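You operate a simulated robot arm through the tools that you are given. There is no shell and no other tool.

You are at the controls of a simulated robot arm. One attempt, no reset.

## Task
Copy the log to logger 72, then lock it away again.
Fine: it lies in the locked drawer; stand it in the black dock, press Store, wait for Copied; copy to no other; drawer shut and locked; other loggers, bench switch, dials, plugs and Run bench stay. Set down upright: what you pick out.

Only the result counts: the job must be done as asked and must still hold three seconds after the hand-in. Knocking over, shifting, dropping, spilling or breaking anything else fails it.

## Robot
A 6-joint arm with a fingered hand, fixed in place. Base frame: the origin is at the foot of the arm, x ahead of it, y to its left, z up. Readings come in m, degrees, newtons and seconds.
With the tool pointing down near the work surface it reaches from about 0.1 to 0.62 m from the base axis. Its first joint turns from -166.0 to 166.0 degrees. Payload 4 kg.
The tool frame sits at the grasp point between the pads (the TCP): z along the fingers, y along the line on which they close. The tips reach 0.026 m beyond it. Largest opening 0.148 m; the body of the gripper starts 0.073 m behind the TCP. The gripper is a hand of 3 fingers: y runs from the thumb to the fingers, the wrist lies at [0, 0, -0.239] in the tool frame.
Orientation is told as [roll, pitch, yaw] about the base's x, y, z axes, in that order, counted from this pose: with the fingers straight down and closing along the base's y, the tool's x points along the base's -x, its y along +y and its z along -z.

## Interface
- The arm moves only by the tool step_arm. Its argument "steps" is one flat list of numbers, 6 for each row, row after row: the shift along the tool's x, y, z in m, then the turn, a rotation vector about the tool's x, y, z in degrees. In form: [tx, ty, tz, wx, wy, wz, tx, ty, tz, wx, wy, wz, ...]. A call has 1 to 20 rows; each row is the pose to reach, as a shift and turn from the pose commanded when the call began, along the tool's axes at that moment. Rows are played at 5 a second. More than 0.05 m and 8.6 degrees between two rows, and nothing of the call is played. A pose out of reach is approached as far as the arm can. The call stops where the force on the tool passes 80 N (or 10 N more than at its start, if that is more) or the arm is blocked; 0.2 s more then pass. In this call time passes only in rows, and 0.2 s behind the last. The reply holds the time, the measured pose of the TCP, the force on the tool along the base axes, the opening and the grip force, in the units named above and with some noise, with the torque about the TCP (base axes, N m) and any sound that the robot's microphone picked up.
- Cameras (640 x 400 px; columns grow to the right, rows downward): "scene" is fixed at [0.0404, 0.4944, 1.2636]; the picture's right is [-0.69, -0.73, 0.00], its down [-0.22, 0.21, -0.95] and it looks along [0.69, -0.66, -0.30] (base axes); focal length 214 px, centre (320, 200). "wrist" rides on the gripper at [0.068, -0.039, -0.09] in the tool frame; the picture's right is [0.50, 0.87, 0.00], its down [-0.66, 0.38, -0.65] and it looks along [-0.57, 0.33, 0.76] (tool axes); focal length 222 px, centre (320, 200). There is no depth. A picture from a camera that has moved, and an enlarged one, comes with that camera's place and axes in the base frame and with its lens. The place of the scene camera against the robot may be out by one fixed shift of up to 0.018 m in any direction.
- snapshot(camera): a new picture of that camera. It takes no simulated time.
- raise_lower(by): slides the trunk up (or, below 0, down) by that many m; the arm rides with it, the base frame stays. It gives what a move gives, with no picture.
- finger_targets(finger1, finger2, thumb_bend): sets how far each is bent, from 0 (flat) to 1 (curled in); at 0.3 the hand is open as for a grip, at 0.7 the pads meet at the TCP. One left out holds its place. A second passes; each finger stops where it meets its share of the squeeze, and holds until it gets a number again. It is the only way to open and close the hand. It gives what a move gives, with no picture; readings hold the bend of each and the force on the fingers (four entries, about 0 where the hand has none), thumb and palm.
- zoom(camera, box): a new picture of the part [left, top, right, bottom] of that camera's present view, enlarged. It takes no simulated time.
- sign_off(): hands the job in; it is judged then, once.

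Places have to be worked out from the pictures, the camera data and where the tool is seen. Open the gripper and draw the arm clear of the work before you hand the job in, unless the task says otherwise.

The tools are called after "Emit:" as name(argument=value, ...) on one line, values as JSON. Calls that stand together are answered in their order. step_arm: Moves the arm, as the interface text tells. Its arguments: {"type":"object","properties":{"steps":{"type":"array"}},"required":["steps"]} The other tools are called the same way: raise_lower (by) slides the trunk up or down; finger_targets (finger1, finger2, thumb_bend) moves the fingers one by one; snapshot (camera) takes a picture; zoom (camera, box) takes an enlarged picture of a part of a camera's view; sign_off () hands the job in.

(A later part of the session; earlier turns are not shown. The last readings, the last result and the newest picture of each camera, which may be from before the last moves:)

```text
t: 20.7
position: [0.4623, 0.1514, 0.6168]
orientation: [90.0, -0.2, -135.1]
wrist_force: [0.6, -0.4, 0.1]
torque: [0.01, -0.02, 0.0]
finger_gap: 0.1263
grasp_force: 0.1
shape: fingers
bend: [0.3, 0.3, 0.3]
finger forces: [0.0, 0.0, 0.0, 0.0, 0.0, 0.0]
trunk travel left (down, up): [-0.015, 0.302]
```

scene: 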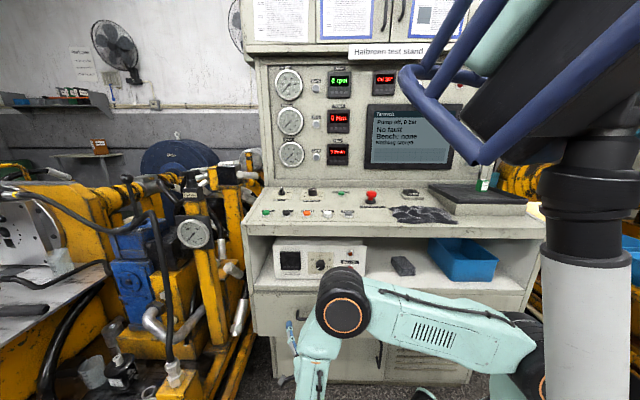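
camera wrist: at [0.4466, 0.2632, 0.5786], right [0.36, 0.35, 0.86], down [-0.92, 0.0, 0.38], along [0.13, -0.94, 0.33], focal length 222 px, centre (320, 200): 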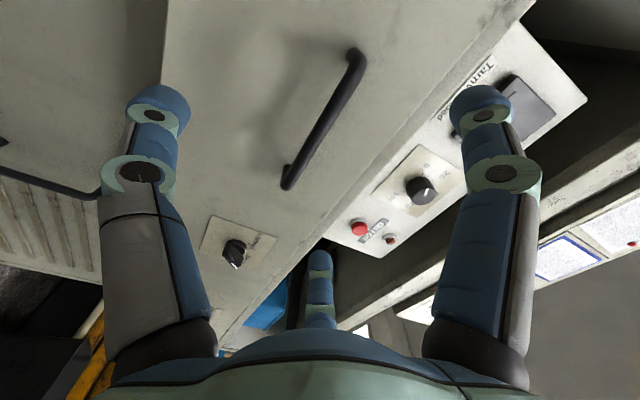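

The bar is horizontal at about z≈0.615 and centred ahead. I move 0.045 m forward and re-measure the bar depth.

Emit:
step_arm(steps=[0.003, -0.002, 0.022, 0, 0, 0, 0.003, -0.002, 0.045, 0, 0, 0])

Emit:
snapshot(camera="wrist")

Emit:
zoom(camera="wrist", box=[200, 75, 440, 225])

```text
t: 21.3
position: [0.4955, 0.1211, 0.6159]
orientation: [90.0, -0.1, -135.0]
wrist_force: [0.0, 0.2, 0.1]
torque: [-0.02, 0.02, 0.0]
finger_gap: 0.1264
grasp_force: 0.0
shape: fingers
bend: [0.3, 0.3, 0.3]
finger forces: [0.1, 0.0, 0.0, 0.0, 0.1, 0.0]
trunk travel left (down, up): [-0.015, 0.302]
```

```text
taken
camera wrist: at [0.4802, 0.2323, 0.5774], right [0.35, 0.35, 0.87], down [-0.93, 0.0, 0.38], along [0.14, -0.94, 0.33], focal length 222 px, centre (320, 200)
```

wrist: 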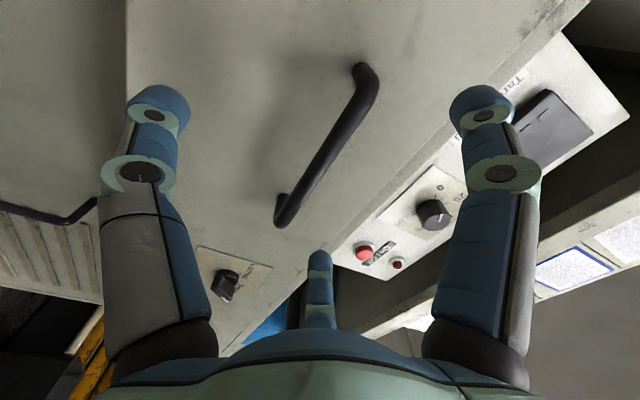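

```text
2.67 times, centred on (320, 150) of wrist
camera zoom: at [0.4802, 0.2323, 0.5774], right [0.35, 0.35, 0.87], down [-0.93, 0.0, 0.38], along [0.14, -0.94, 0.33], focal length 592 px, centre (320, 333)
```

zoom: 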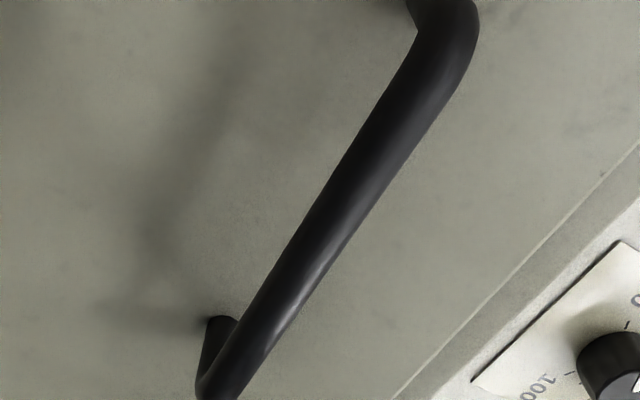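

Bar depth is about 0.035 m ahead of the TCP. I advance 0.028 m and close: thumb from below, two fingers from above.

Emit:
step_arm(steps=[0, 0, 0.014, 0, 0, 0, 0, 0, 0.028, 0, 0, 0])

Emit:
finger_targets(finger1=0.5, finger2=0.5, thumb_bend=0.6)

Emit:
snapshot(camera="wrist")

```text
t: 21.9
position: [0.5147, 0.1018, 0.6173]
orientation: [90.0, 0.0, -134.9]
wrist_force: [0.0, -0.4, 0.8]
torque: [0.0, 0.04, 0.0]
finger_gap: 0.1269
grasp_force: 0.2
shape: fingers
bend: [0.3, 0.3, 0.3]
finger forces: [0.0, 0.0, 0.0, 0.0, 0.1, 0.1]
trunk travel left (down, up): [-0.015, 0.302]
```

```text
t: 22.9
position: [0.5158, 0.1016, 0.6157]
orientation: [90.1, 0.0, -134.9]
wrist_force: [0.1, -0.1, 0.1]
torque: [0.01, 0.01, 0.02]
finger_gap: 0.047
grasp_force: 0.1
shape: fingers
bend: [0.5, 0.5, 0.6]
finger forces: [0.0, 0.0, 0.0, 0.0, 0.0, 0.0]
trunk travel left (down, up): [-0.015, 0.302]
```

```text
taken
camera wrist: at [0.4996, 0.2138, 0.5778], right [0.35, 0.35, 0.87], down [-0.93, 0.0, 0.38], along [0.13, -0.94, 0.33], focal length 222 px, centre (320, 200)
```

wrist: 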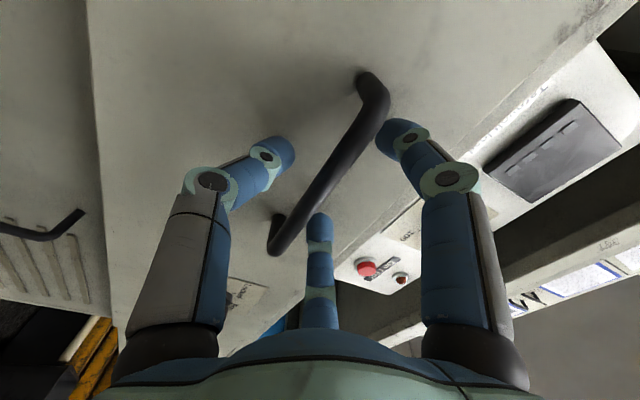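

The bar lies between the thumb and the two fingers. I close firmly around it.

Emit:
finger_targets(finger1=0.7, finger2=0.7, thumb_bend=0.72)

Emit:
snapshot(camera="wrist")

```text
t: 23.9
position: [0.5147, 0.1026, 0.6163]
orientation: [90.0, 0.0, -135.0]
wrist_force: [1.0, -3.3, -0.1]
torque: [-0.03, -0.01, -0.02]
finger_gap: 0.002
grasp_force: 3.2
shape: fingers
bend: [0.68, 0.68, 0.7]
finger forces: [1.4, 1.5, 0.0, 0.0, 3.0, 0.0]
trunk travel left (down, up): [-0.015, 0.302]
```

```text
taken
camera wrist: at [0.4997, 0.2137, 0.5778], right [0.35, 0.35, 0.87], down [-0.93, 0.0, 0.38], along [0.13, -0.94, 0.33], focal length 222 px, centre (320, 200)
```

wrist: 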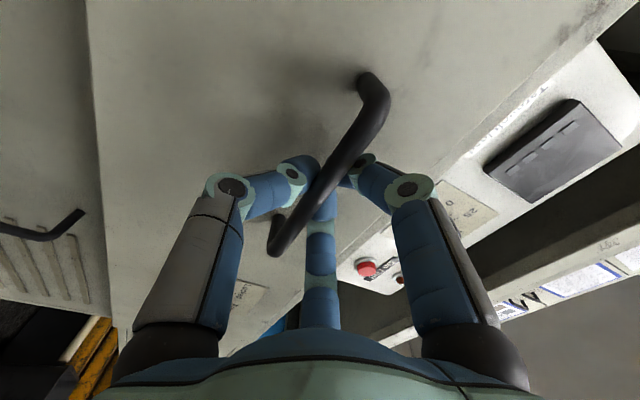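

The fingers have met behind the bar, so it is hooked. I pull back gently 0.04 m and watch the force.

Emit:
step_arm(steps=[0, 0, -0.01, 0, 0, 0, 0, 0, -0.02, 0, 0, 0, 0, 0, -0.03, 0, 0, 0, 0, 0, -0.04, 0, 0, 0])

Emit:
snapshot(camera="scene")

Emit:
snapshot(camera="wrist")

```text
t: 24.9
position: [0.486, 0.1322, 0.6154]
orientation: [90.0, -0.1, -134.9]
wrist_force: [-0.8, -1.3, 1.5]
torque: [0.01, -0.03, 0.04]
finger_gap: 0.0012
grasp_force: 2.7
shape: fingers
bend: [0.69, 0.68, 0.71]
finger forces: [1.8, 1.7, 0.1, 0.0, 2.0, 0.0]
trunk travel left (down, up): [-0.015, 0.302]
```

```text
taken
```

scene: 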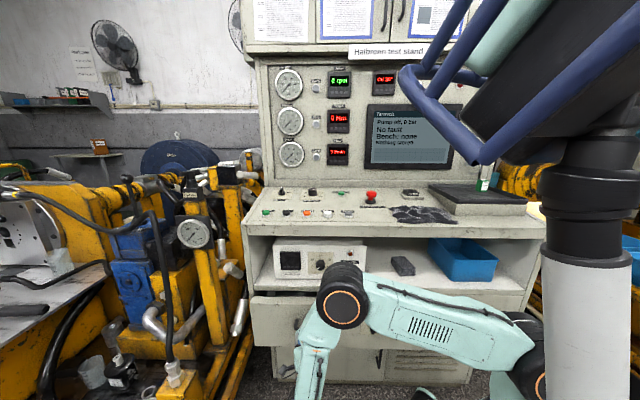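

```text
taken
camera wrist: at [0.4709, 0.2443, 0.5769], right [0.35, 0.35, 0.87], down [-0.93, 0.0, 0.38], along [0.14, -0.94, 0.33], focal length 222 px, centre (320, 200)
```

wrist: 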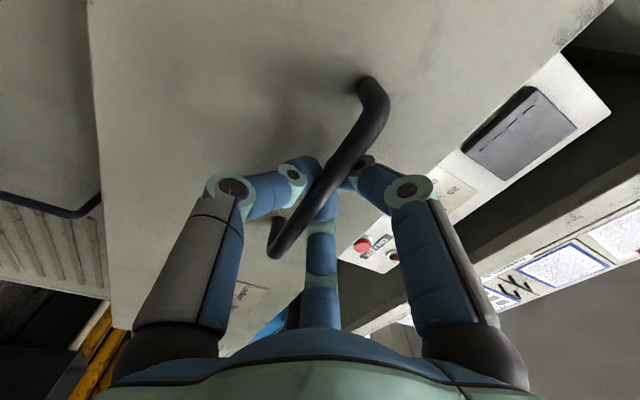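

The drawer slides freely. I continue pulling slowly another 0.16 m.

Emit:
step_arm(steps=[0, 0, -0.01, 0, 0, 0, 0, 0, -0.02, 0, 0, 0, 0, 0, -0.03, 0, 0, 0, 0, 0, -0.04, 0, 0, 0, 0, 0, -0.05, 0, 0, 0, 0, 0, -0.06, 0, 0, 0, 0, 0, -0.07, 0, 0, 0, 0, 0, -0.08, 0, 0, 0, 0, 0, -0.09, 0, 0, 0, 0, 0, -0.1, 0, 0, 0, 0, 0, -0.11, 0, 0, 0, 0, 0, -0.12, 0, 0, 0, 0, 0, -0.13, 0, 0, 0, 0, 0, -0.14, 0, 0, 0, 0, 0, -0.15, 0, 0, 0, 0, 0, -0.16, 0, 0, 0])

Emit:
snapshot(camera="scene")

Emit:
snapshot(camera="wrist")

```text
t: 28.3
position: [0.3735, 0.2454, 0.6161]
orientation: [90.0, 0.0, -135.0]
wrist_force: [0.4, 0.2, 1.3]
torque: [0.03, -0.03, 0.0]
finger_gap: 0.0007
grasp_force: 3.1
shape: fingers
bend: [0.69, 0.68, 0.71]
finger forces: [1.6, 1.4, 0.0, 0.0, 2.2, 0.0]
trunk travel left (down, up): [-0.015, 0.302]
```

```text
taken
```

scene: 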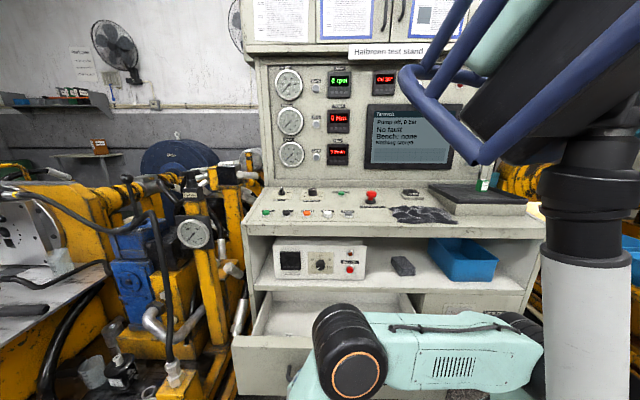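

```text
taken
camera wrist: at [0.3576, 0.3572, 0.5774], right [0.35, 0.35, 0.87], down [-0.93, 0.0, 0.38], along [0.14, -0.94, 0.33], focal length 222 px, centre (320, 200)
```

wrist: 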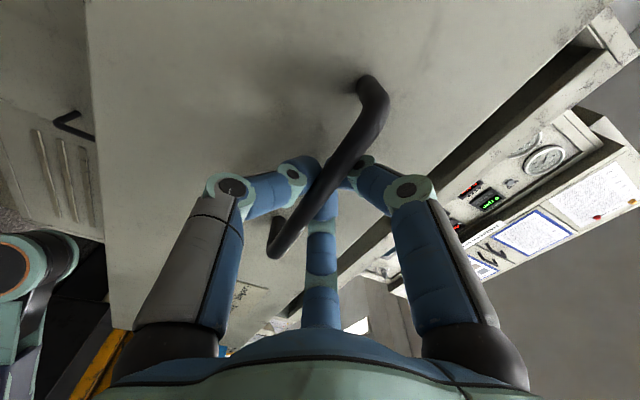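

The drawer is out 0.20 m. I zoom into the scene to see what is in it.

Emit:
zoom(camera="scene", box=[225, 275, 425, 400])

```text
3.20 times, centred on (325, 338) of scene
camera zoom: at [0.0404, 0.4944, 1.2636], right [-0.69, -0.73, 0.0], down [-0.22, 0.21, -0.95], along [0.69, -0.66, -0.3], focal length 686 px, centre (304, -240)
```

zoom: 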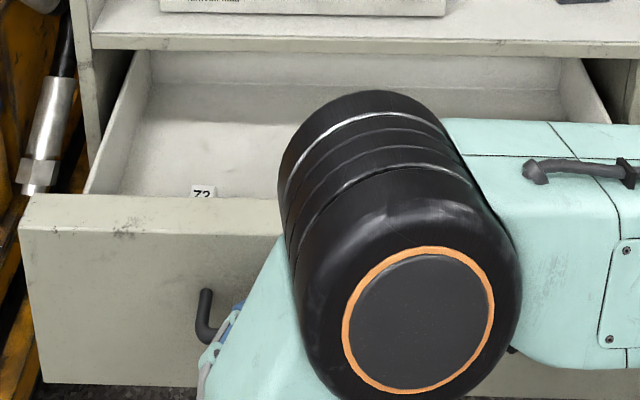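

A tag "7?" is visible just behind the drawer front. I open the hand, release the handle and back away straight along the tool axis.

Emit:
finger_targets(finger1=0.3, finger2=0.3, thumb_bend=0.3)

Emit:
step_arm(steps=[0, 0, -0.02, 0, 0, 0, 0, 0, -0.045, 0, 0, 0, 0, 0, -0.07, 0, 0, 0])

Emit:
snapshot(camera="wrist")

```text
t: 29.3
position: [0.3732, 0.2452, 0.6157]
orientation: [90.0, 0.0, -135.1]
wrist_force: [-0.5, 0.0, 1.6]
torque: [0.01, 0.04, 0.0]
finger_gap: 0.1265
grasp_force: 0.0
shape: fingers
bend: [0.3, 0.3, 0.3]
finger forces: [0.0, 0.0, 0.0, 0.0, 0.0, 0.1]
trunk travel left (down, up): [-0.015, 0.302]
```

```text
t: 30.1
position: [0.324, 0.2945, 0.613]
orientation: [90.0, 0.0, -135.0]
wrist_force: [0.4, -0.6, 0.4]
torque: [0.0, 0.0, 0.02]
finger_gap: 0.1269
grasp_force: 0.1
shape: fingers
bend: [0.3, 0.3, 0.3]
finger forces: [0.1, 0.1, 0.0, 0.0, 0.0, 0.0]
trunk travel left (down, up): [-0.015, 0.302]
```

```text
taken
camera wrist: at [0.3082, 0.4063, 0.5759], right [0.35, 0.35, 0.87], down [-0.93, 0.0, 0.38], along [0.13, -0.94, 0.33], focal length 222 px, centre (320, 200)
```

wrist: 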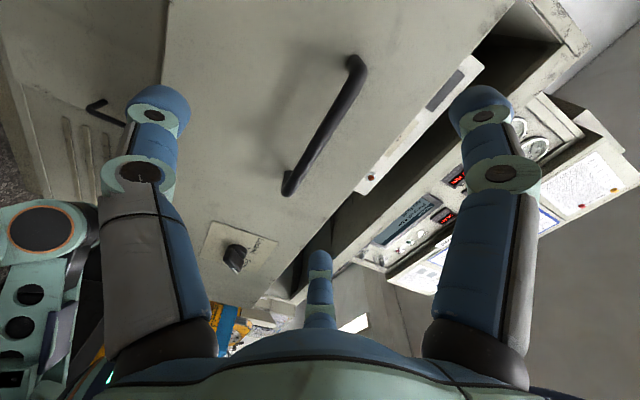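

Hand is free of the handle. I raise the trunk 0.25 m to get above the drawer.

Emit:
raise_lower(by=0.25)

Emit:
step_arm(steps=[0, 0, 0, 8.2, 0, 0, 0, 0, 0, 16.4, 0, 0, 0, 0, 0, 24.6, 0, 0, 0, 0, 0, 32.8, 0, 0, 0, 0, 0, 41, 0, 0, 0, 0, 0, 49.2, 0, 0, 0, 0, 0, 57.4, 0, 0, 0, 0, 0, 65.6, 0, 0, 0, 0, 0, 73.8, 0, 0, 0, 0, 0, 82, 0, 0, 0, 0, 0, 90, 0, 0])

Emit:
snapshot(camera="wrist")

Emit:
snapshot(camera="scene")

```text
t: 32.6
position: [0.325, 0.2954, 0.8663]
orientation: [90.0, 0.0, -135.0]
wrist_force: [-0.3, -1.2, -0.9]
torque: [-0.01, -0.03, -0.02]
finger_gap: 0.1265
grasp_force: 0.1
shape: fingers
bend: [0.3, 0.3, 0.3]
finger forces: [0.1, 0.1, 0.0, 0.0, 0.1, 0.0]
trunk travel left (down, up): [-0.265, 0.052]
```

```text
t: 35.0
position: [0.3254, 0.2948, 0.8662]
orientation: [-0.1, 0.1, -135.0]
wrist_force: [0.3, -0.4, -0.2]
torque: [-0.01, 0.01, -0.04]
finger_gap: 0.1267
grasp_force: 0.1
shape: fingers
bend: [0.3, 0.3, 0.3]
finger forces: [0.1, 0.0, 0.0, 0.1, 0.0, 0.1]
trunk travel left (down, up): [-0.265, 0.052]
```

```text
taken
camera wrist: at [0.3458, 0.3695, 0.957], right [0.97, -0.26, 0.0], down [-0.2, -0.73, 0.65], along [-0.17, -0.63, -0.76], focal length 222 px, centre (320, 200)
```

wrist: 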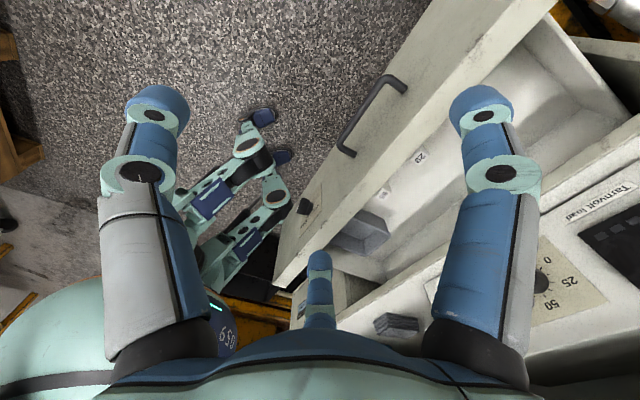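

```text
taken
```

scene: 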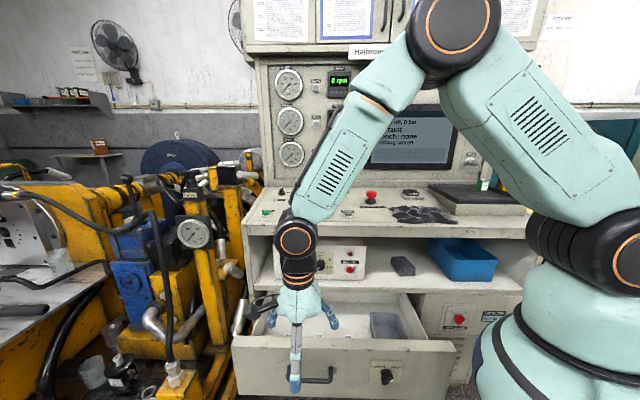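

Now the drawer interior is visible from both cameras. I zoom in.

Emit:
zoom(camera="wrist", box=[320, 110, 480, 270])

Emit:
zoom(camera="scene", box=[230, 280, 460, 400])

Emit:
zoom(camera="scene", box=[320, 295, 440, 365])

```text
2.50 times, centred on (400, 190) of wrist
camera zoom: at [0.3458, 0.3695, 0.957], right [0.97, -0.26, 0.0], down [-0.2, -0.73, 0.65], along [-0.17, -0.63, -0.76], focal length 555 px, centre (120, 225)
```

zoom: 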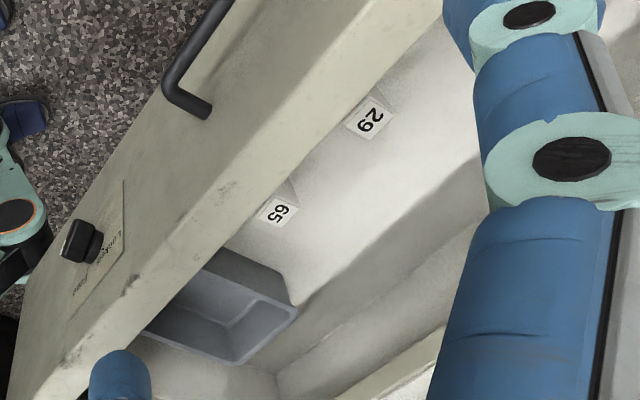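

```text
2.78 times, centred on (345, 340) of scene
camera zoom: at [0.0404, 0.4944, 1.2636], right [-0.69, -0.73, 0.0], down [-0.22, 0.21, -0.95], along [0.69, -0.66, -0.3], focal length 597 px, centre (250, -190)
```

zoom: 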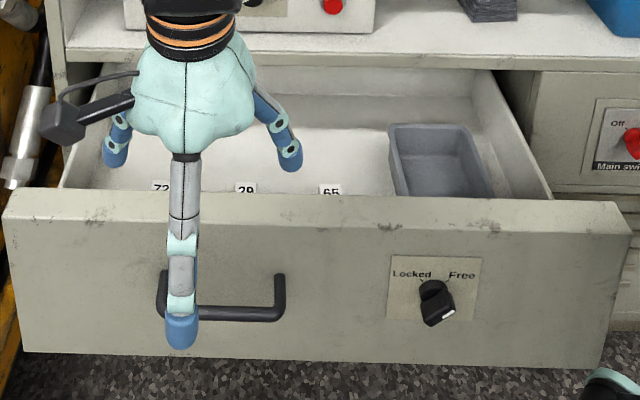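

```text
5.33 times, centred on (380, 330) of scene
camera zoom: at [0.0404, 0.4944, 1.2636], right [-0.69, -0.73, 0.0], down [-0.22, 0.21, -0.95], along [0.69, -0.66, -0.3], focal length 1144 px, centre (0, -493)
```

zoom: 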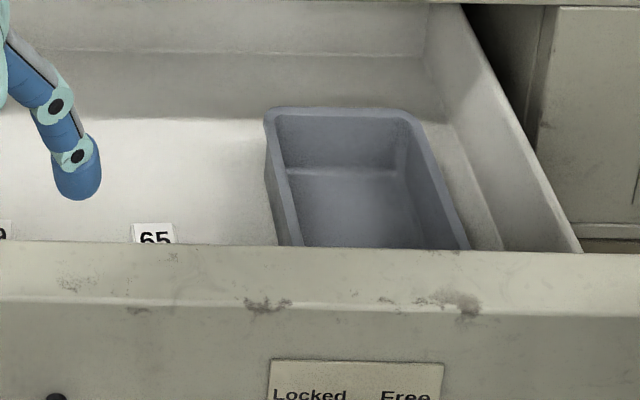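

I can read tags 72, 29 and 65 and an empty grey tray in the drawer. To see properly what the tags are attached to, I move the hand over the drawer at z≈0.80.

Emit:
step_arm(steps=[0, 0.036, 0.012, 0, 0, 0, 0, 0.072, 0.024, 0, 0, 0, 0, 0.108, 0.036, 0, 0, 0, 0, 0.144, 0.048, 0, 0, 0, 0, 0.17, 0.06, 0, 0, 0])

Emit:
snapshot(camera="wrist")

Emit:
zoom(camera="scene", box=[230, 280, 460, 400])

```text
t: 36.2
position: [0.4454, 0.1743, 0.8042]
orientation: [-0.1, 0.0, -135.0]
wrist_force: [0.6, -0.3, 0.2]
torque: [0.01, 0.03, 0.01]
finger_gap: 0.1268
grasp_force: 0.1
shape: fingers
bend: [0.3, 0.3, 0.3]
finger forces: [0.0, 0.0, 0.0, 0.1, 0.0, 0.0]
trunk travel left (down, up): [-0.265, 0.052]
```

```text
taken
camera wrist: at [0.4657, 0.2488, 0.8966], right [0.97, -0.26, 0.0], down [-0.2, -0.73, 0.65], along [-0.17, -0.63, -0.76], focal length 222 px, centre (320, 200)
```

wrist: 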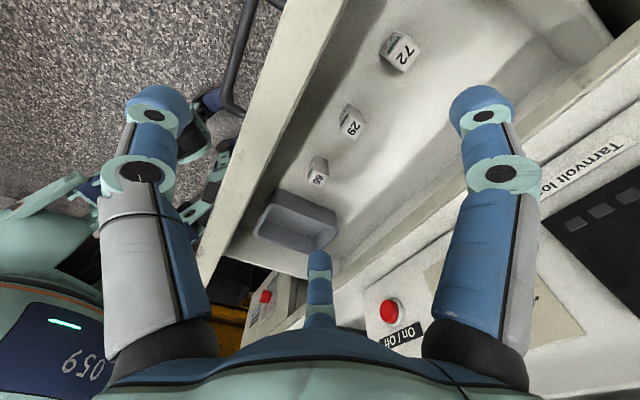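

```text
2.78 times, centred on (345, 340) of scene
camera zoom: at [0.0404, 0.4944, 1.2636], right [-0.69, -0.73, 0.0], down [-0.22, 0.21, -0.95], along [0.69, -0.66, -0.3], focal length 597 px, centre (250, -190)
```

zoom: 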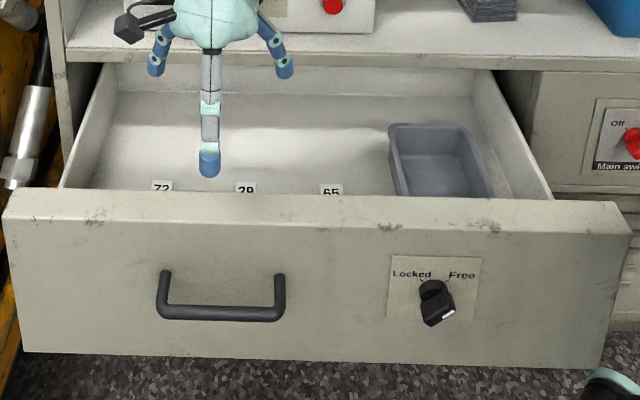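

The loggers are small light blocks with the numbers on them. I zoom in on all three.

Emit:
zoom(camera="wrist", box=[290, 15, 450, 115])

Emit:
zoom(camera="wrist", box=[240, 90, 400, 270])

Emit:
zoom(camera="wrist", box=[370, 20, 430, 80])

Emit:
zoom(camera="scene", box=[276, 336, 360, 358])

```text
4.00 times, centred on (370, 65) of wrist
camera zoom: at [0.4657, 0.2488, 0.8966], right [0.97, -0.26, 0.0], down [-0.2, -0.73, 0.65], along [-0.17, -0.63, -0.76], focal length 888 px, centre (120, 740)
```

zoom: 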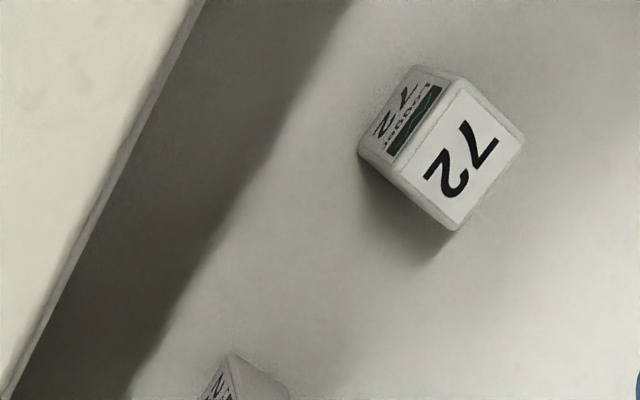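

```text
2.22 times, centred on (320, 180) of wrist
camera zoom: at [0.4657, 0.2488, 0.8966], right [0.97, -0.26, 0.0], down [-0.2, -0.73, 0.65], along [-0.17, -0.63, -0.76], focal length 494 px, centre (320, 244)
```

zoom: 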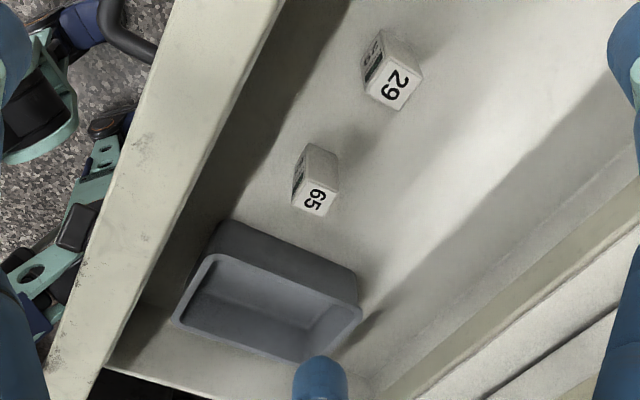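

```text
6.67 times, centred on (400, 50) of wrist
camera zoom: at [0.4657, 0.2488, 0.8966], right [0.97, -0.26, 0.0], down [-0.2, -0.73, 0.65], along [-0.17, -0.63, -0.76], focal length 1481 px, centre (-213, 1200)
```

zoom: 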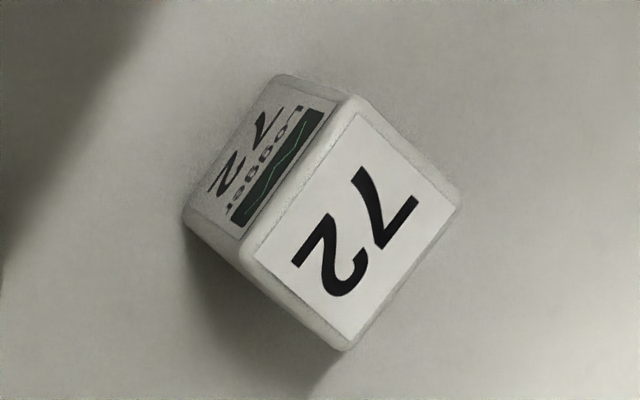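

```text
7.62 times, centred on (318, 347) of scene
camera zoom: at [0.0404, 0.4944, 1.2636], right [-0.69, -0.73, 0.0], down [-0.22, 0.21, -0.95], along [0.69, -0.66, -0.3], focal length 1634 px, centre (335, -920)
```

zoom: 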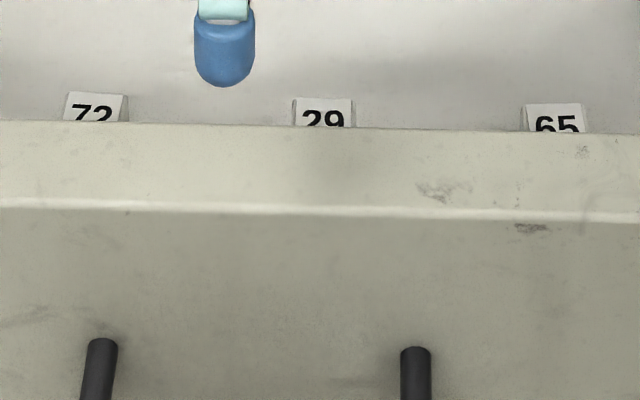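

Logger 72 is the leftmost: about 28 mm square, 50 mm tall, standing at roughly (0.553, 0.180) with top z≈0.578, aligned with the bench. To grip it without the hand touching the shelf edge, I turn the hand −90° about its axis (camera to the robot side) and narrow the fingers a little.

Emit:
step_arm(steps=[0, 0, 0, 0, 0, -8.2, 0, 0, 0, 0, 0, -16.4, 0, 0, 0, 0, 0, -24.6, 0, 0, 0, 0, 0, -32.8, 0, 0, 0, 0, 0, -41, 0, 0, 0, 0, 0, -49.2, 0, 0, 0, 0, 0, -57.4, 0, 0, 0, 0, 0, -65.6, 0, 0, 0, 0, 0, -73.8, 0, 0, 0, 0, 0, -82, 0, 0, 0, 0, 0, -90])

Emit:
step_arm(steps=[0, 0, 0, 0, -7.5, 0, 0, 0, 0, 0, -15, 0])

Emit:
snapshot(camera="wrist")

Emit:
snapshot(camera="scene")

```text
t: 38.6
position: [0.4449, 0.1743, 0.806]
orientation: [0.0, 0.0, -44.8]
wrist_force: [0.3, 0.1, 0.2]
torque: [-0.05, 0.03, -0.01]
finger_gap: 0.1266
grasp_force: 0.1
shape: fingers
bend: [0.3, 0.3, 0.3]
finger forces: [0.0, 0.1, 0.0, 0.1, 0.1, 0.1]
trunk travel left (down, up): [-0.265, 0.052]
```

```text
t: 39.2
position: [0.4447, 0.175, 0.8055]
orientation: [-0.1, -15.1, -45.0]
wrist_force: [0.1, 0.4, -0.1]
torque: [0.01, 0.02, -0.03]
finger_gap: 0.1269
grasp_force: 0.0
shape: fingers
bend: [0.3, 0.3, 0.3]
finger forces: [0.0, 0.0, 0.0, 0.1, 0.1, 0.1]
trunk travel left (down, up): [-0.265, 0.052]
```

```text
taken
camera wrist: at [0.3549, 0.2096, 0.8764], right [0.27, 0.95, -0.13], down [0.59, -0.06, 0.8], along [0.76, -0.29, -0.58], focal length 222 px, centre (320, 200)
```

wrist: 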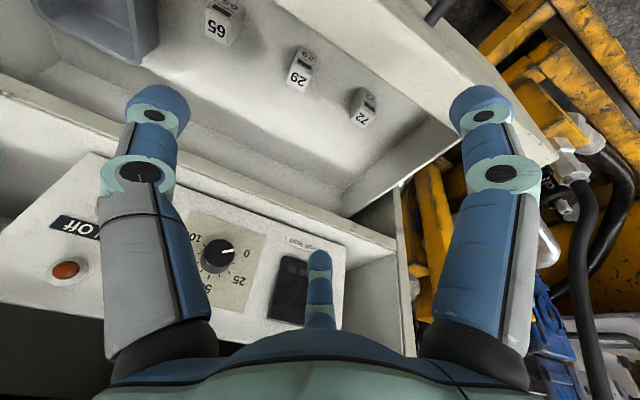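

```text
taken
```

scene: 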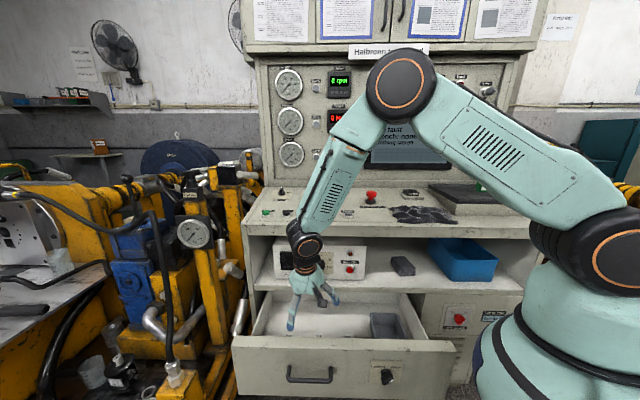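

All three loggers are visible. I zoom on 72 to refine its place from this second viewpoint.

Emit:
zoom(camera="wrist", box=[330, 70, 394, 134])

Emit:
zoom(camera="scene", box=[440, 260, 560, 400])

```text
6.25 times, centred on (362, 102) of wrist
camera zoom: at [0.3549, 0.2096, 0.8764], right [0.27, 0.95, -0.13], down [0.59, -0.06, 0.8], along [0.76, -0.29, -0.58], focal length 1388 px, centre (58, 812)
```

zoom: 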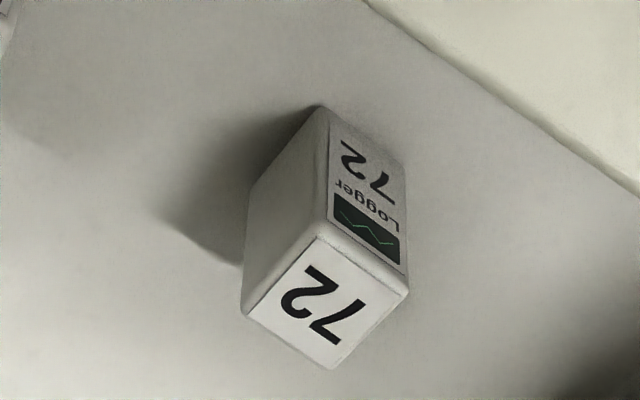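

```text
2.86 times, centred on (500, 330) of scene
camera zoom: at [0.0404, 0.4944, 1.2636], right [-0.69, -0.73, 0.0], down [-0.22, 0.21, -0.95], along [0.69, -0.66, -0.3], focal length 613 px, centre (-194, -171)
```

zoom: 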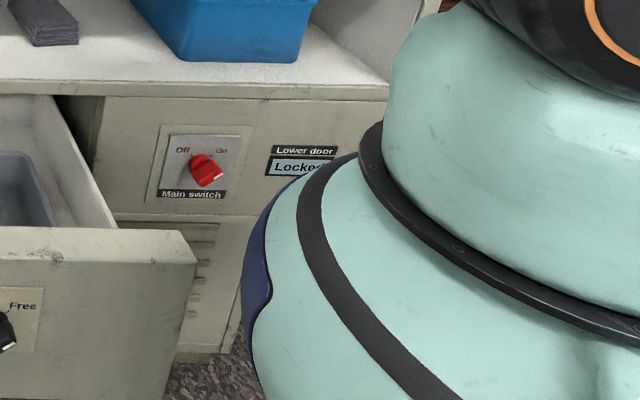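

Both views agree: logger 72 centre (0.552, 0.180), top z 0.578. I narrow the fingers and move to a hover about 0.12 m above grip height over it.

Emit:
finger_targets(finger1=0.43, finger2=0.43, thumb_bend=0.43)

Emit:
step_arm(steps=[-0.0093, 0.0198, 0.035, 0, 0, 0, -0.0186, 0.0396, 0.07, 0, 0, 0, -0.0279, 0.0594, 0.105, 0, 0, 0, -0.0372, 0.0792, 0.1399, 0, 0, 0])

Emit:
snapshot(camera="wrist")

Emit:
snapshot(camera="scene")

```text
t: 40.2
position: [0.4444, 0.1761, 0.8056]
orientation: [0.1, -15.1, -45.0]
wrist_force: [0.3, -0.4, 0.8]
torque: [0.01, -0.01, 0.01]
finger_gap: 0.0858
grasp_force: 0.1
shape: fingers
bend: [0.43, 0.43, 0.43]
finger forces: [0.0, 0.0, 0.1, 0.0, 0.1, 0.0]
trunk travel left (down, up): [-0.265, 0.052]
```

```text
t: 41.2
position: [0.5517, 0.1796, 0.6792]
orientation: [0.0, -15.0, -44.9]
wrist_force: [0.2, 0.5, -0.3]
torque: [0.03, 0.0, -0.02]
finger_gap: 0.0856
grasp_force: 0.1
shape: fingers
bend: [0.43, 0.43, 0.43]
finger forces: [0.0, 0.1, 0.1, 0.0, 0.1, 0.0]
trunk travel left (down, up): [-0.265, 0.052]
```

```text
taken
camera wrist: at [0.4624, 0.2142, 0.7496], right [0.27, 0.95, -0.13], down [0.59, -0.06, 0.8], along [0.76, -0.29, -0.58], focal length 222 px, centre (320, 200)
```

wrist: 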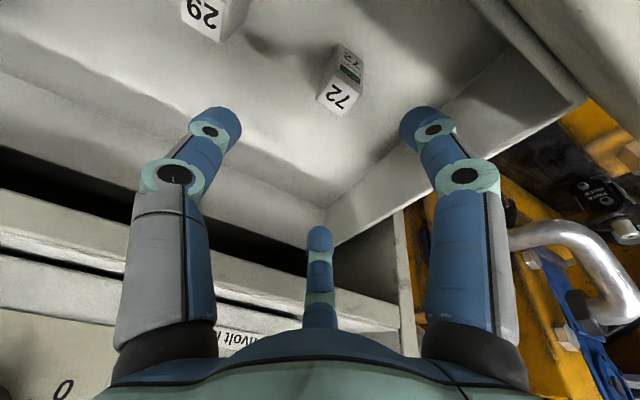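

```text
taken
```

scene: 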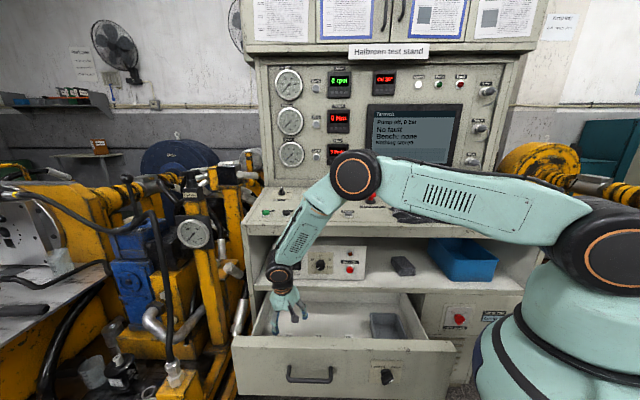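

Hover is right above the logger (it appears exactly where predicted). I descend vertically about 0.096 m so the fingertips surround its upper half.

Emit:
step_arm(steps=[0.0062, 0, 0.0232, 0, 0, 0, 0.0124, 0, 0.0464, 0, 0, 0, 0.0186, 0, 0.0695, 0, 0, 0, 0.0248, 0, 0.0927, 0, 0, 0])

Emit:
snapshot(camera="wrist")

Emit:
zoom(camera="wrist", box=[220, 110, 420, 235])

```text
t: 42.0
position: [0.5563, 0.1782, 0.624]
orientation: [0.0, -15.5, -44.8]
wrist_force: [-15.1, -14.3, 43.0]
torque: [2.56, 3.24, 2.02]
finger_gap: 0.0859
grasp_force: 0.0
shape: fingers
bend: [0.43, 0.43, 0.43]
finger forces: [0.1, 0.1, 0.0, 0.0, 0.0, 0.1]
trunk travel left (down, up): [-0.265, 0.052]
stopped in row 3: the force on the tool passed its limit at 97 N (the readings are from after the stop); the commanded pose is now the measured one
```

```text
taken
camera wrist: at [0.4653, 0.2118, 0.6937], right [0.27, 0.95, -0.13], down [0.59, -0.05, 0.81], along [0.76, -0.29, -0.58], focal length 222 px, centre (320, 200)
```

wrist: 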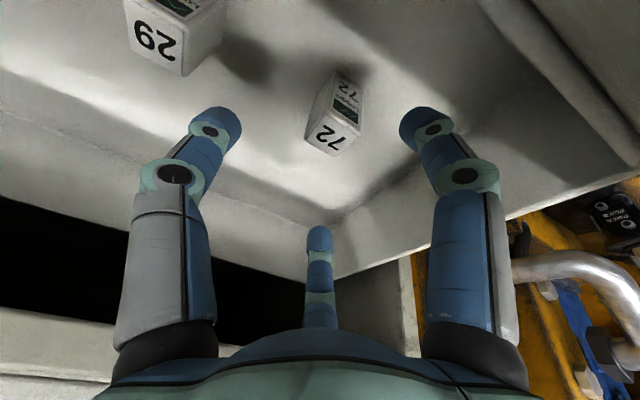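

```text
3.20 times, centred on (320, 172) of wrist
camera zoom: at [0.4653, 0.2118, 0.6937], right [0.27, 0.95, -0.13], down [0.59, -0.05, 0.81], along [0.76, -0.29, -0.58], focal length 711 px, centre (320, 288)
```

zoom: 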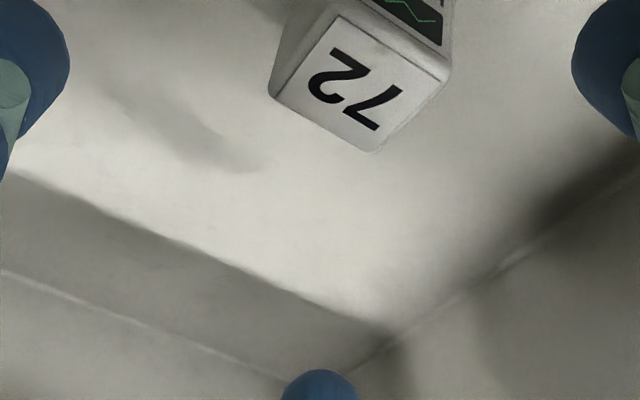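

The move stopped on contact: the torque matches the wrist camera housing touching the top of the drawer front, while the logger and fingers are untouched. I lift straight back up 0.06 m.

Emit:
step_arm(steps=[-0.0057, -0.0009, -0.0295, 0, 0, 0, -0.0113, -0.0018, -0.0591, 0, 0, 0])

Emit:
snapshot(camera="scene")

Emit:
snapshot(camera="wrist")

```text
t: 42.6
position: [0.552, 0.1815, 0.6792]
orientation: [-0.1, -15.3, -44.8]
wrist_force: [0.7, -0.7, 0.5]
torque: [-0.02, 0.0, 0.01]
finger_gap: 0.0857
grasp_force: 0.1
shape: fingers
bend: [0.43, 0.43, 0.43]
finger forces: [0.1, 0.1, 0.1, 0.1, 0.0, 0.0]
trunk travel left (down, up): [-0.265, 0.052]
```

```text
taken
```

scene: 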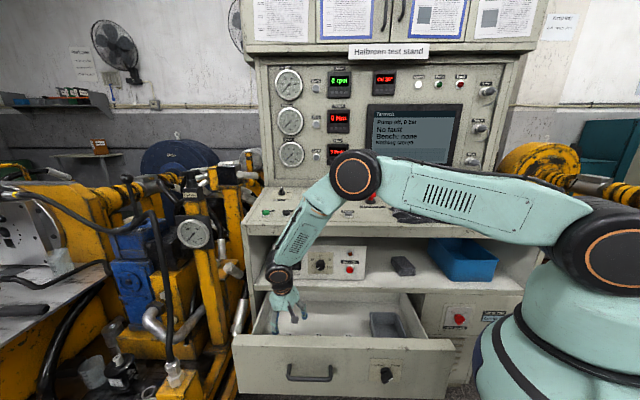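

```text
taken
camera wrist: at [0.4617, 0.2158, 0.7498], right [0.27, 0.95, -0.13], down [0.59, -0.06, 0.8], along [0.76, -0.29, -0.58], focal length 222 px, centre (320, 200)
```

wrist: 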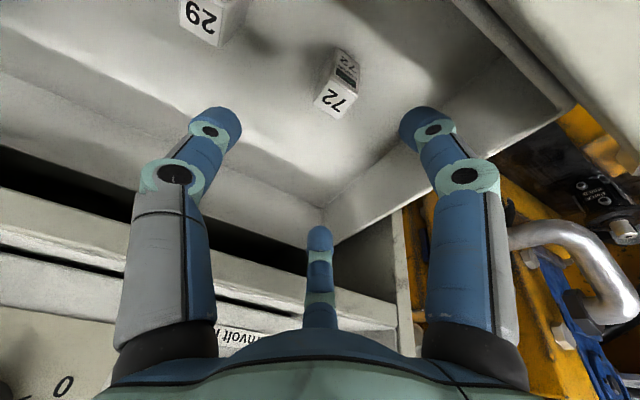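

Everything is unchanged and force is zero. I turn the hand −60° about its axis so the camera housing sits over the drawer interior (toward logger 29, well above it) instead of over the front panel.

Emit:
step_arm(steps=[0, 0, 0, 0, 0, -7.5, 0, 0, 0, 0, 0, -15, 0, 0, 0, 0, 0, -22.5, 0, 0, 0, 0, 0, -30, 0, 0, 0, 0, 0, -37.5, 0, 0, 0, 0, 0, -45, 0, 0, 0, 0, 0, -52.5, 0, 0, 0, 0, 0, -60])

Emit:
snapshot(camera="wrist")

Emit:
zoom(camera="scene", box=[230, 230, 390, 330])

```text
t: 44.5
position: [0.5517, 0.1808, 0.6805]
orientation: [-13.4, -7.6, 16.2]
wrist_force: [-0.4, -0.3, 0.0]
torque: [0.02, 0.02, 0.02]
finger_gap: 0.0856
grasp_force: 0.0
shape: fingers
bend: [0.43, 0.43, 0.43]
finger forces: [0.0, 0.1, 0.0, 0.0, 0.0, 0.0]
trunk travel left (down, up): [-0.265, 0.052]
```

```text
taken
camera wrist: at [0.4806, 0.142, 0.7683], right [-0.69, 0.68, -0.26], down [0.41, 0.66, 0.63], along [0.6, 0.32, -0.73], focal length 222 px, centre (320, 200)
```

wrist: 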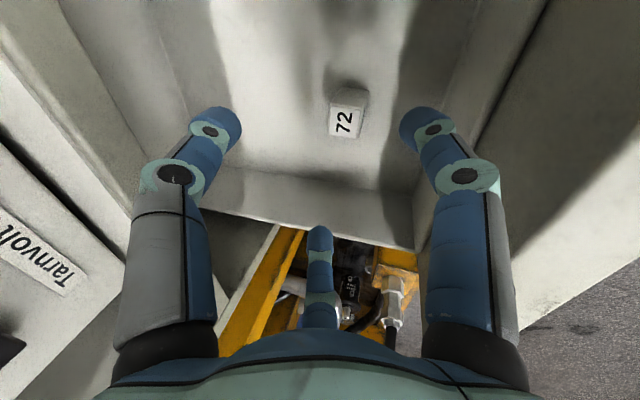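

```text
4.00 times, centred on (310, 280) of scene
camera zoom: at [0.0404, 0.4944, 1.2636], right [-0.69, -0.73, 0.0], down [-0.22, 0.21, -0.95], along [0.69, -0.66, -0.3], focal length 858 px, centre (360, -120)
```

zoom: 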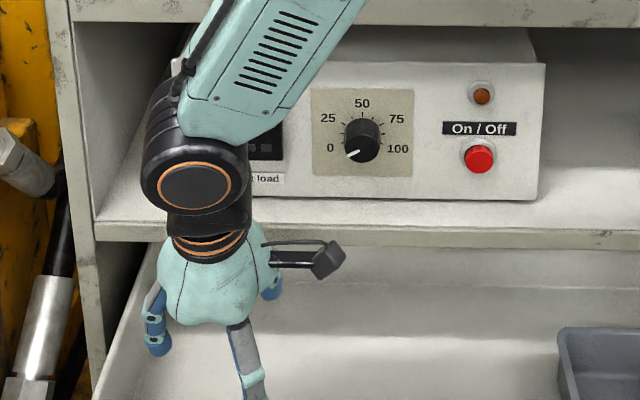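

Now the camera is over the drawer interior, and 72 appears where predicted (within ~1 mm). I descend vertically about 0.097 m.

Emit:
step_arm(steps=[0.0025, 0.0044, 0.0188, 0, 0, 0, 0.005, 0.0087, 0.0377, 0, 0, 0, 0.0076, 0.0131, 0.0565, 0, 0, 0, 0.0101, 0.0174, 0.0754, 0, 0, 0, 0.0126, 0.0218, 0.0942, 0, 0, 0])

Emit:
snapshot(camera="wrist")

Emit:
snapshot(camera="scene")

```text
t: 45.6
position: [0.5528, 0.1813, 0.5832]
orientation: [-13.4, -7.7, 16.1]
wrist_force: [0.2, 0.0, 0.2]
torque: [0.01, 0.01, 0.01]
finger_gap: 0.0853
grasp_force: 0.1
shape: fingers
bend: [0.43, 0.43, 0.43]
finger forces: [0.1, 0.0, 0.0, 0.0, 0.0, 0.1]
trunk travel left (down, up): [-0.265, 0.052]
```

```text
taken
camera wrist: at [0.4815, 0.1415, 0.6698], right [-0.68, 0.68, -0.26], down [0.41, 0.66, 0.63], along [0.6, 0.32, -0.73], focal length 222 px, centre (320, 200)
```

wrist: 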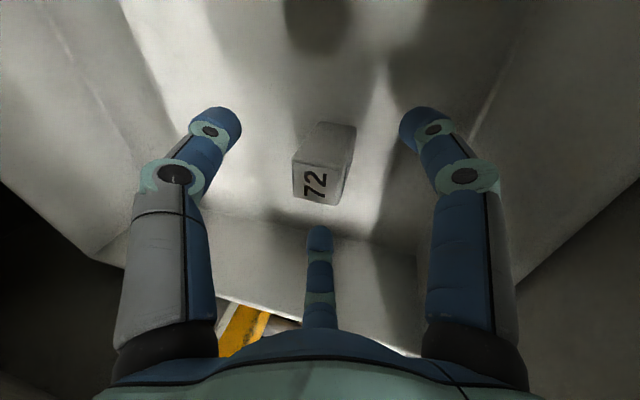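

```text
taken
```

scene: 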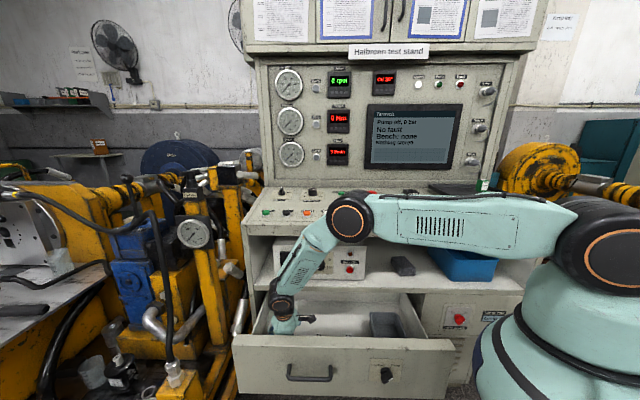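

No contact; the logger stands centred between the fingers. I first move finger1 alone slightly to learn which of the two it is.

Emit:
finger_targets(finger1=0.52)

Emit:
zoom(camera="wrist", box=[160, 80, 480, 280])

```text
t: 46.6
position: [0.5527, 0.1806, 0.5835]
orientation: [-13.4, -7.7, 16.1]
wrist_force: [-0.2, 0.0, -0.1]
torque: [0.01, 0.02, 0.01]
finger_gap: 0.0713
grasp_force: 0.0
shape: fingers
bend: [0.52, 0.43, 0.43]
finger forces: [0.0, 0.0, 0.1, 0.0, 0.0, 0.0]
trunk travel left (down, up): [-0.265, 0.052]
```

```text
2.00 times, centred on (320, 180) of wrist
camera zoom: at [0.4812, 0.1415, 0.6699], right [-0.68, 0.68, -0.26], down [0.41, 0.66, 0.63], along [0.6, 0.32, -0.73], focal length 444 px, centre (320, 240)
```

zoom: 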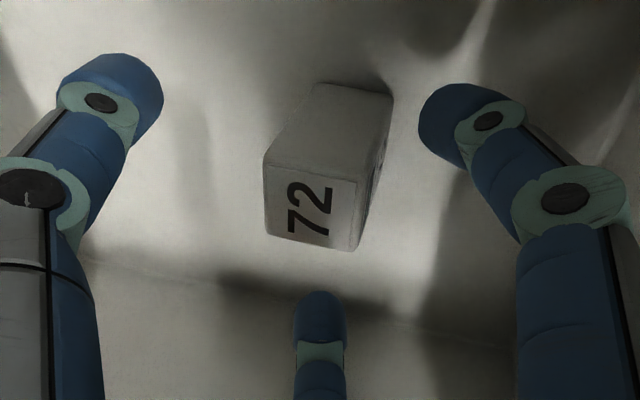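

finger1 is the right one in view, so finger2 is the far one facing the logger's left face. I pre-close all three close to the logger, finger2 a bit more since it meets the flat side.

Emit:
finger_targets(finger1=0.55, finger2=0.585, thumb_bend=0.55)

Emit:
zoom(camera="wrist", box=[160, 80, 480, 280])

```text
t: 47.6
position: [0.5537, 0.1809, 0.5821]
orientation: [-13.4, -7.5, 16.2]
wrist_force: [0.2, 0.5, 0.5]
torque: [0.01, 0.01, 0.02]
finger_gap: 0.0463
grasp_force: 0.1
shape: fingers
bend: [0.55, 0.58, 0.55]
finger forces: [0.0, 0.0, 0.0, 0.0, 0.0, 0.1]
trunk travel left (down, up): [-0.265, 0.052]
```

```text
2.00 times, centred on (320, 180) of wrist
camera zoom: at [0.4812, 0.1415, 0.6699], right [-0.68, 0.68, -0.26], down [0.41, 0.66, 0.63], along [0.6, 0.32, -0.73], focal length 444 px, centre (320, 240)
```

zoom: 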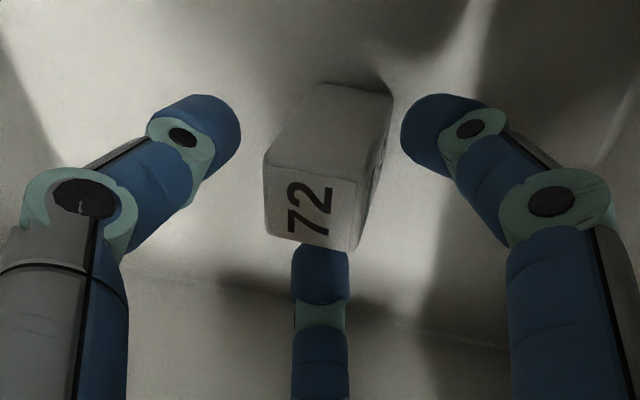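

Finger1 is closer to the logger than the thumb because of the lean, so I shift the hand 4 mm toward the robot side before closing.

Emit:
step_arm(steps=[0.0019, 0.0033, -0.001, 0, 0, 0])

Emit:
finger_targets(finger1=0.57, finger2=0.6, thumb_bend=0.57)

Emit:
zoom(camera="wrist", box=[160, 80, 480, 280])

```text
t: 48.0
position: [0.5495, 0.1835, 0.5824]
orientation: [-13.3, -7.7, 16.0]
wrist_force: [0.0, -0.3, -0.1]
torque: [0.02, 0.02, 0.03]
finger_gap: 0.0464
grasp_force: 0.0
shape: fingers
bend: [0.55, 0.58, 0.55]
finger forces: [0.0, 0.0, 0.0, 0.1, 0.0, 0.0]
trunk travel left (down, up): [-0.265, 0.052]
```

```text
t: 49.0
position: [0.5489, 0.1834, 0.5817]
orientation: [-13.4, -7.7, 16.1]
wrist_force: [0.2, 0.0, -0.5]
torque: [0.0, -0.01, -0.03]
finger_gap: 0.043
grasp_force: 0.1
shape: fingers
bend: [0.56, 0.6, 0.56]
finger forces: [0.0, 0.0, 0.0, 0.0, 0.0, 0.0]
trunk travel left (down, up): [-0.265, 0.052]
```

```text
2.00 times, centred on (320, 180) of wrist
camera zoom: at [0.4783, 0.1444, 0.6696], right [-0.68, 0.68, -0.26], down [0.41, 0.66, 0.63], along [0.6, 0.32, -0.73], focal length 444 px, centre (320, 240)
```

zoom: 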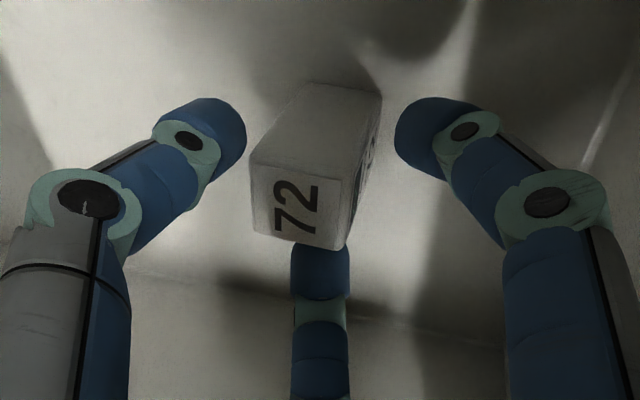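

Gaps are now even on both sides. I close the grip on the logger.

Emit:
finger_targets(finger1=0.65, finger2=0.68, thumb_bend=0.65)

Emit:
zoom(camera="wrist", box=[160, 80, 480, 280])

```text
t: 50.0
position: [0.5489, 0.1829, 0.5814]
orientation: [-13.2, -7.6, 16.1]
wrist_force: [0.1, -0.8, 0.9]
torque: [-0.01, 0.03, -0.04]
finger_gap: 0.0289
grasp_force: 6.0
shape: fingers
bend: [0.6, 0.64, 0.62]
finger forces: [3.9, 3.5, 0.1, 0.0, 5.2, 0.0]
trunk travel left (down, up): [-0.265, 0.052]
```

```text
2.00 times, centred on (320, 180) of wrist
camera zoom: at [0.4782, 0.1444, 0.6697], right [-0.68, 0.68, -0.26], down [0.41, 0.66, 0.63], along [0.6, 0.32, -0.73], focal length 444 px, centre (320, 240)
```

zoom: 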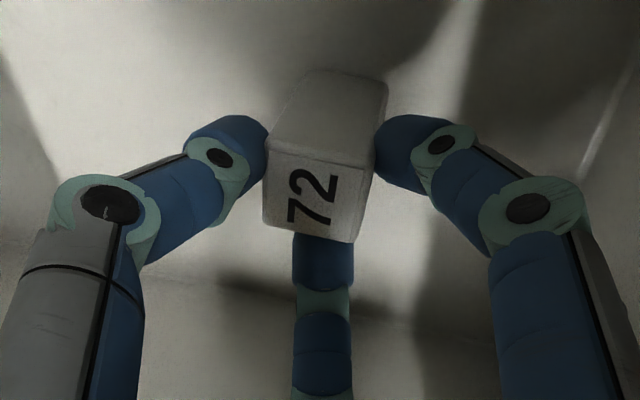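

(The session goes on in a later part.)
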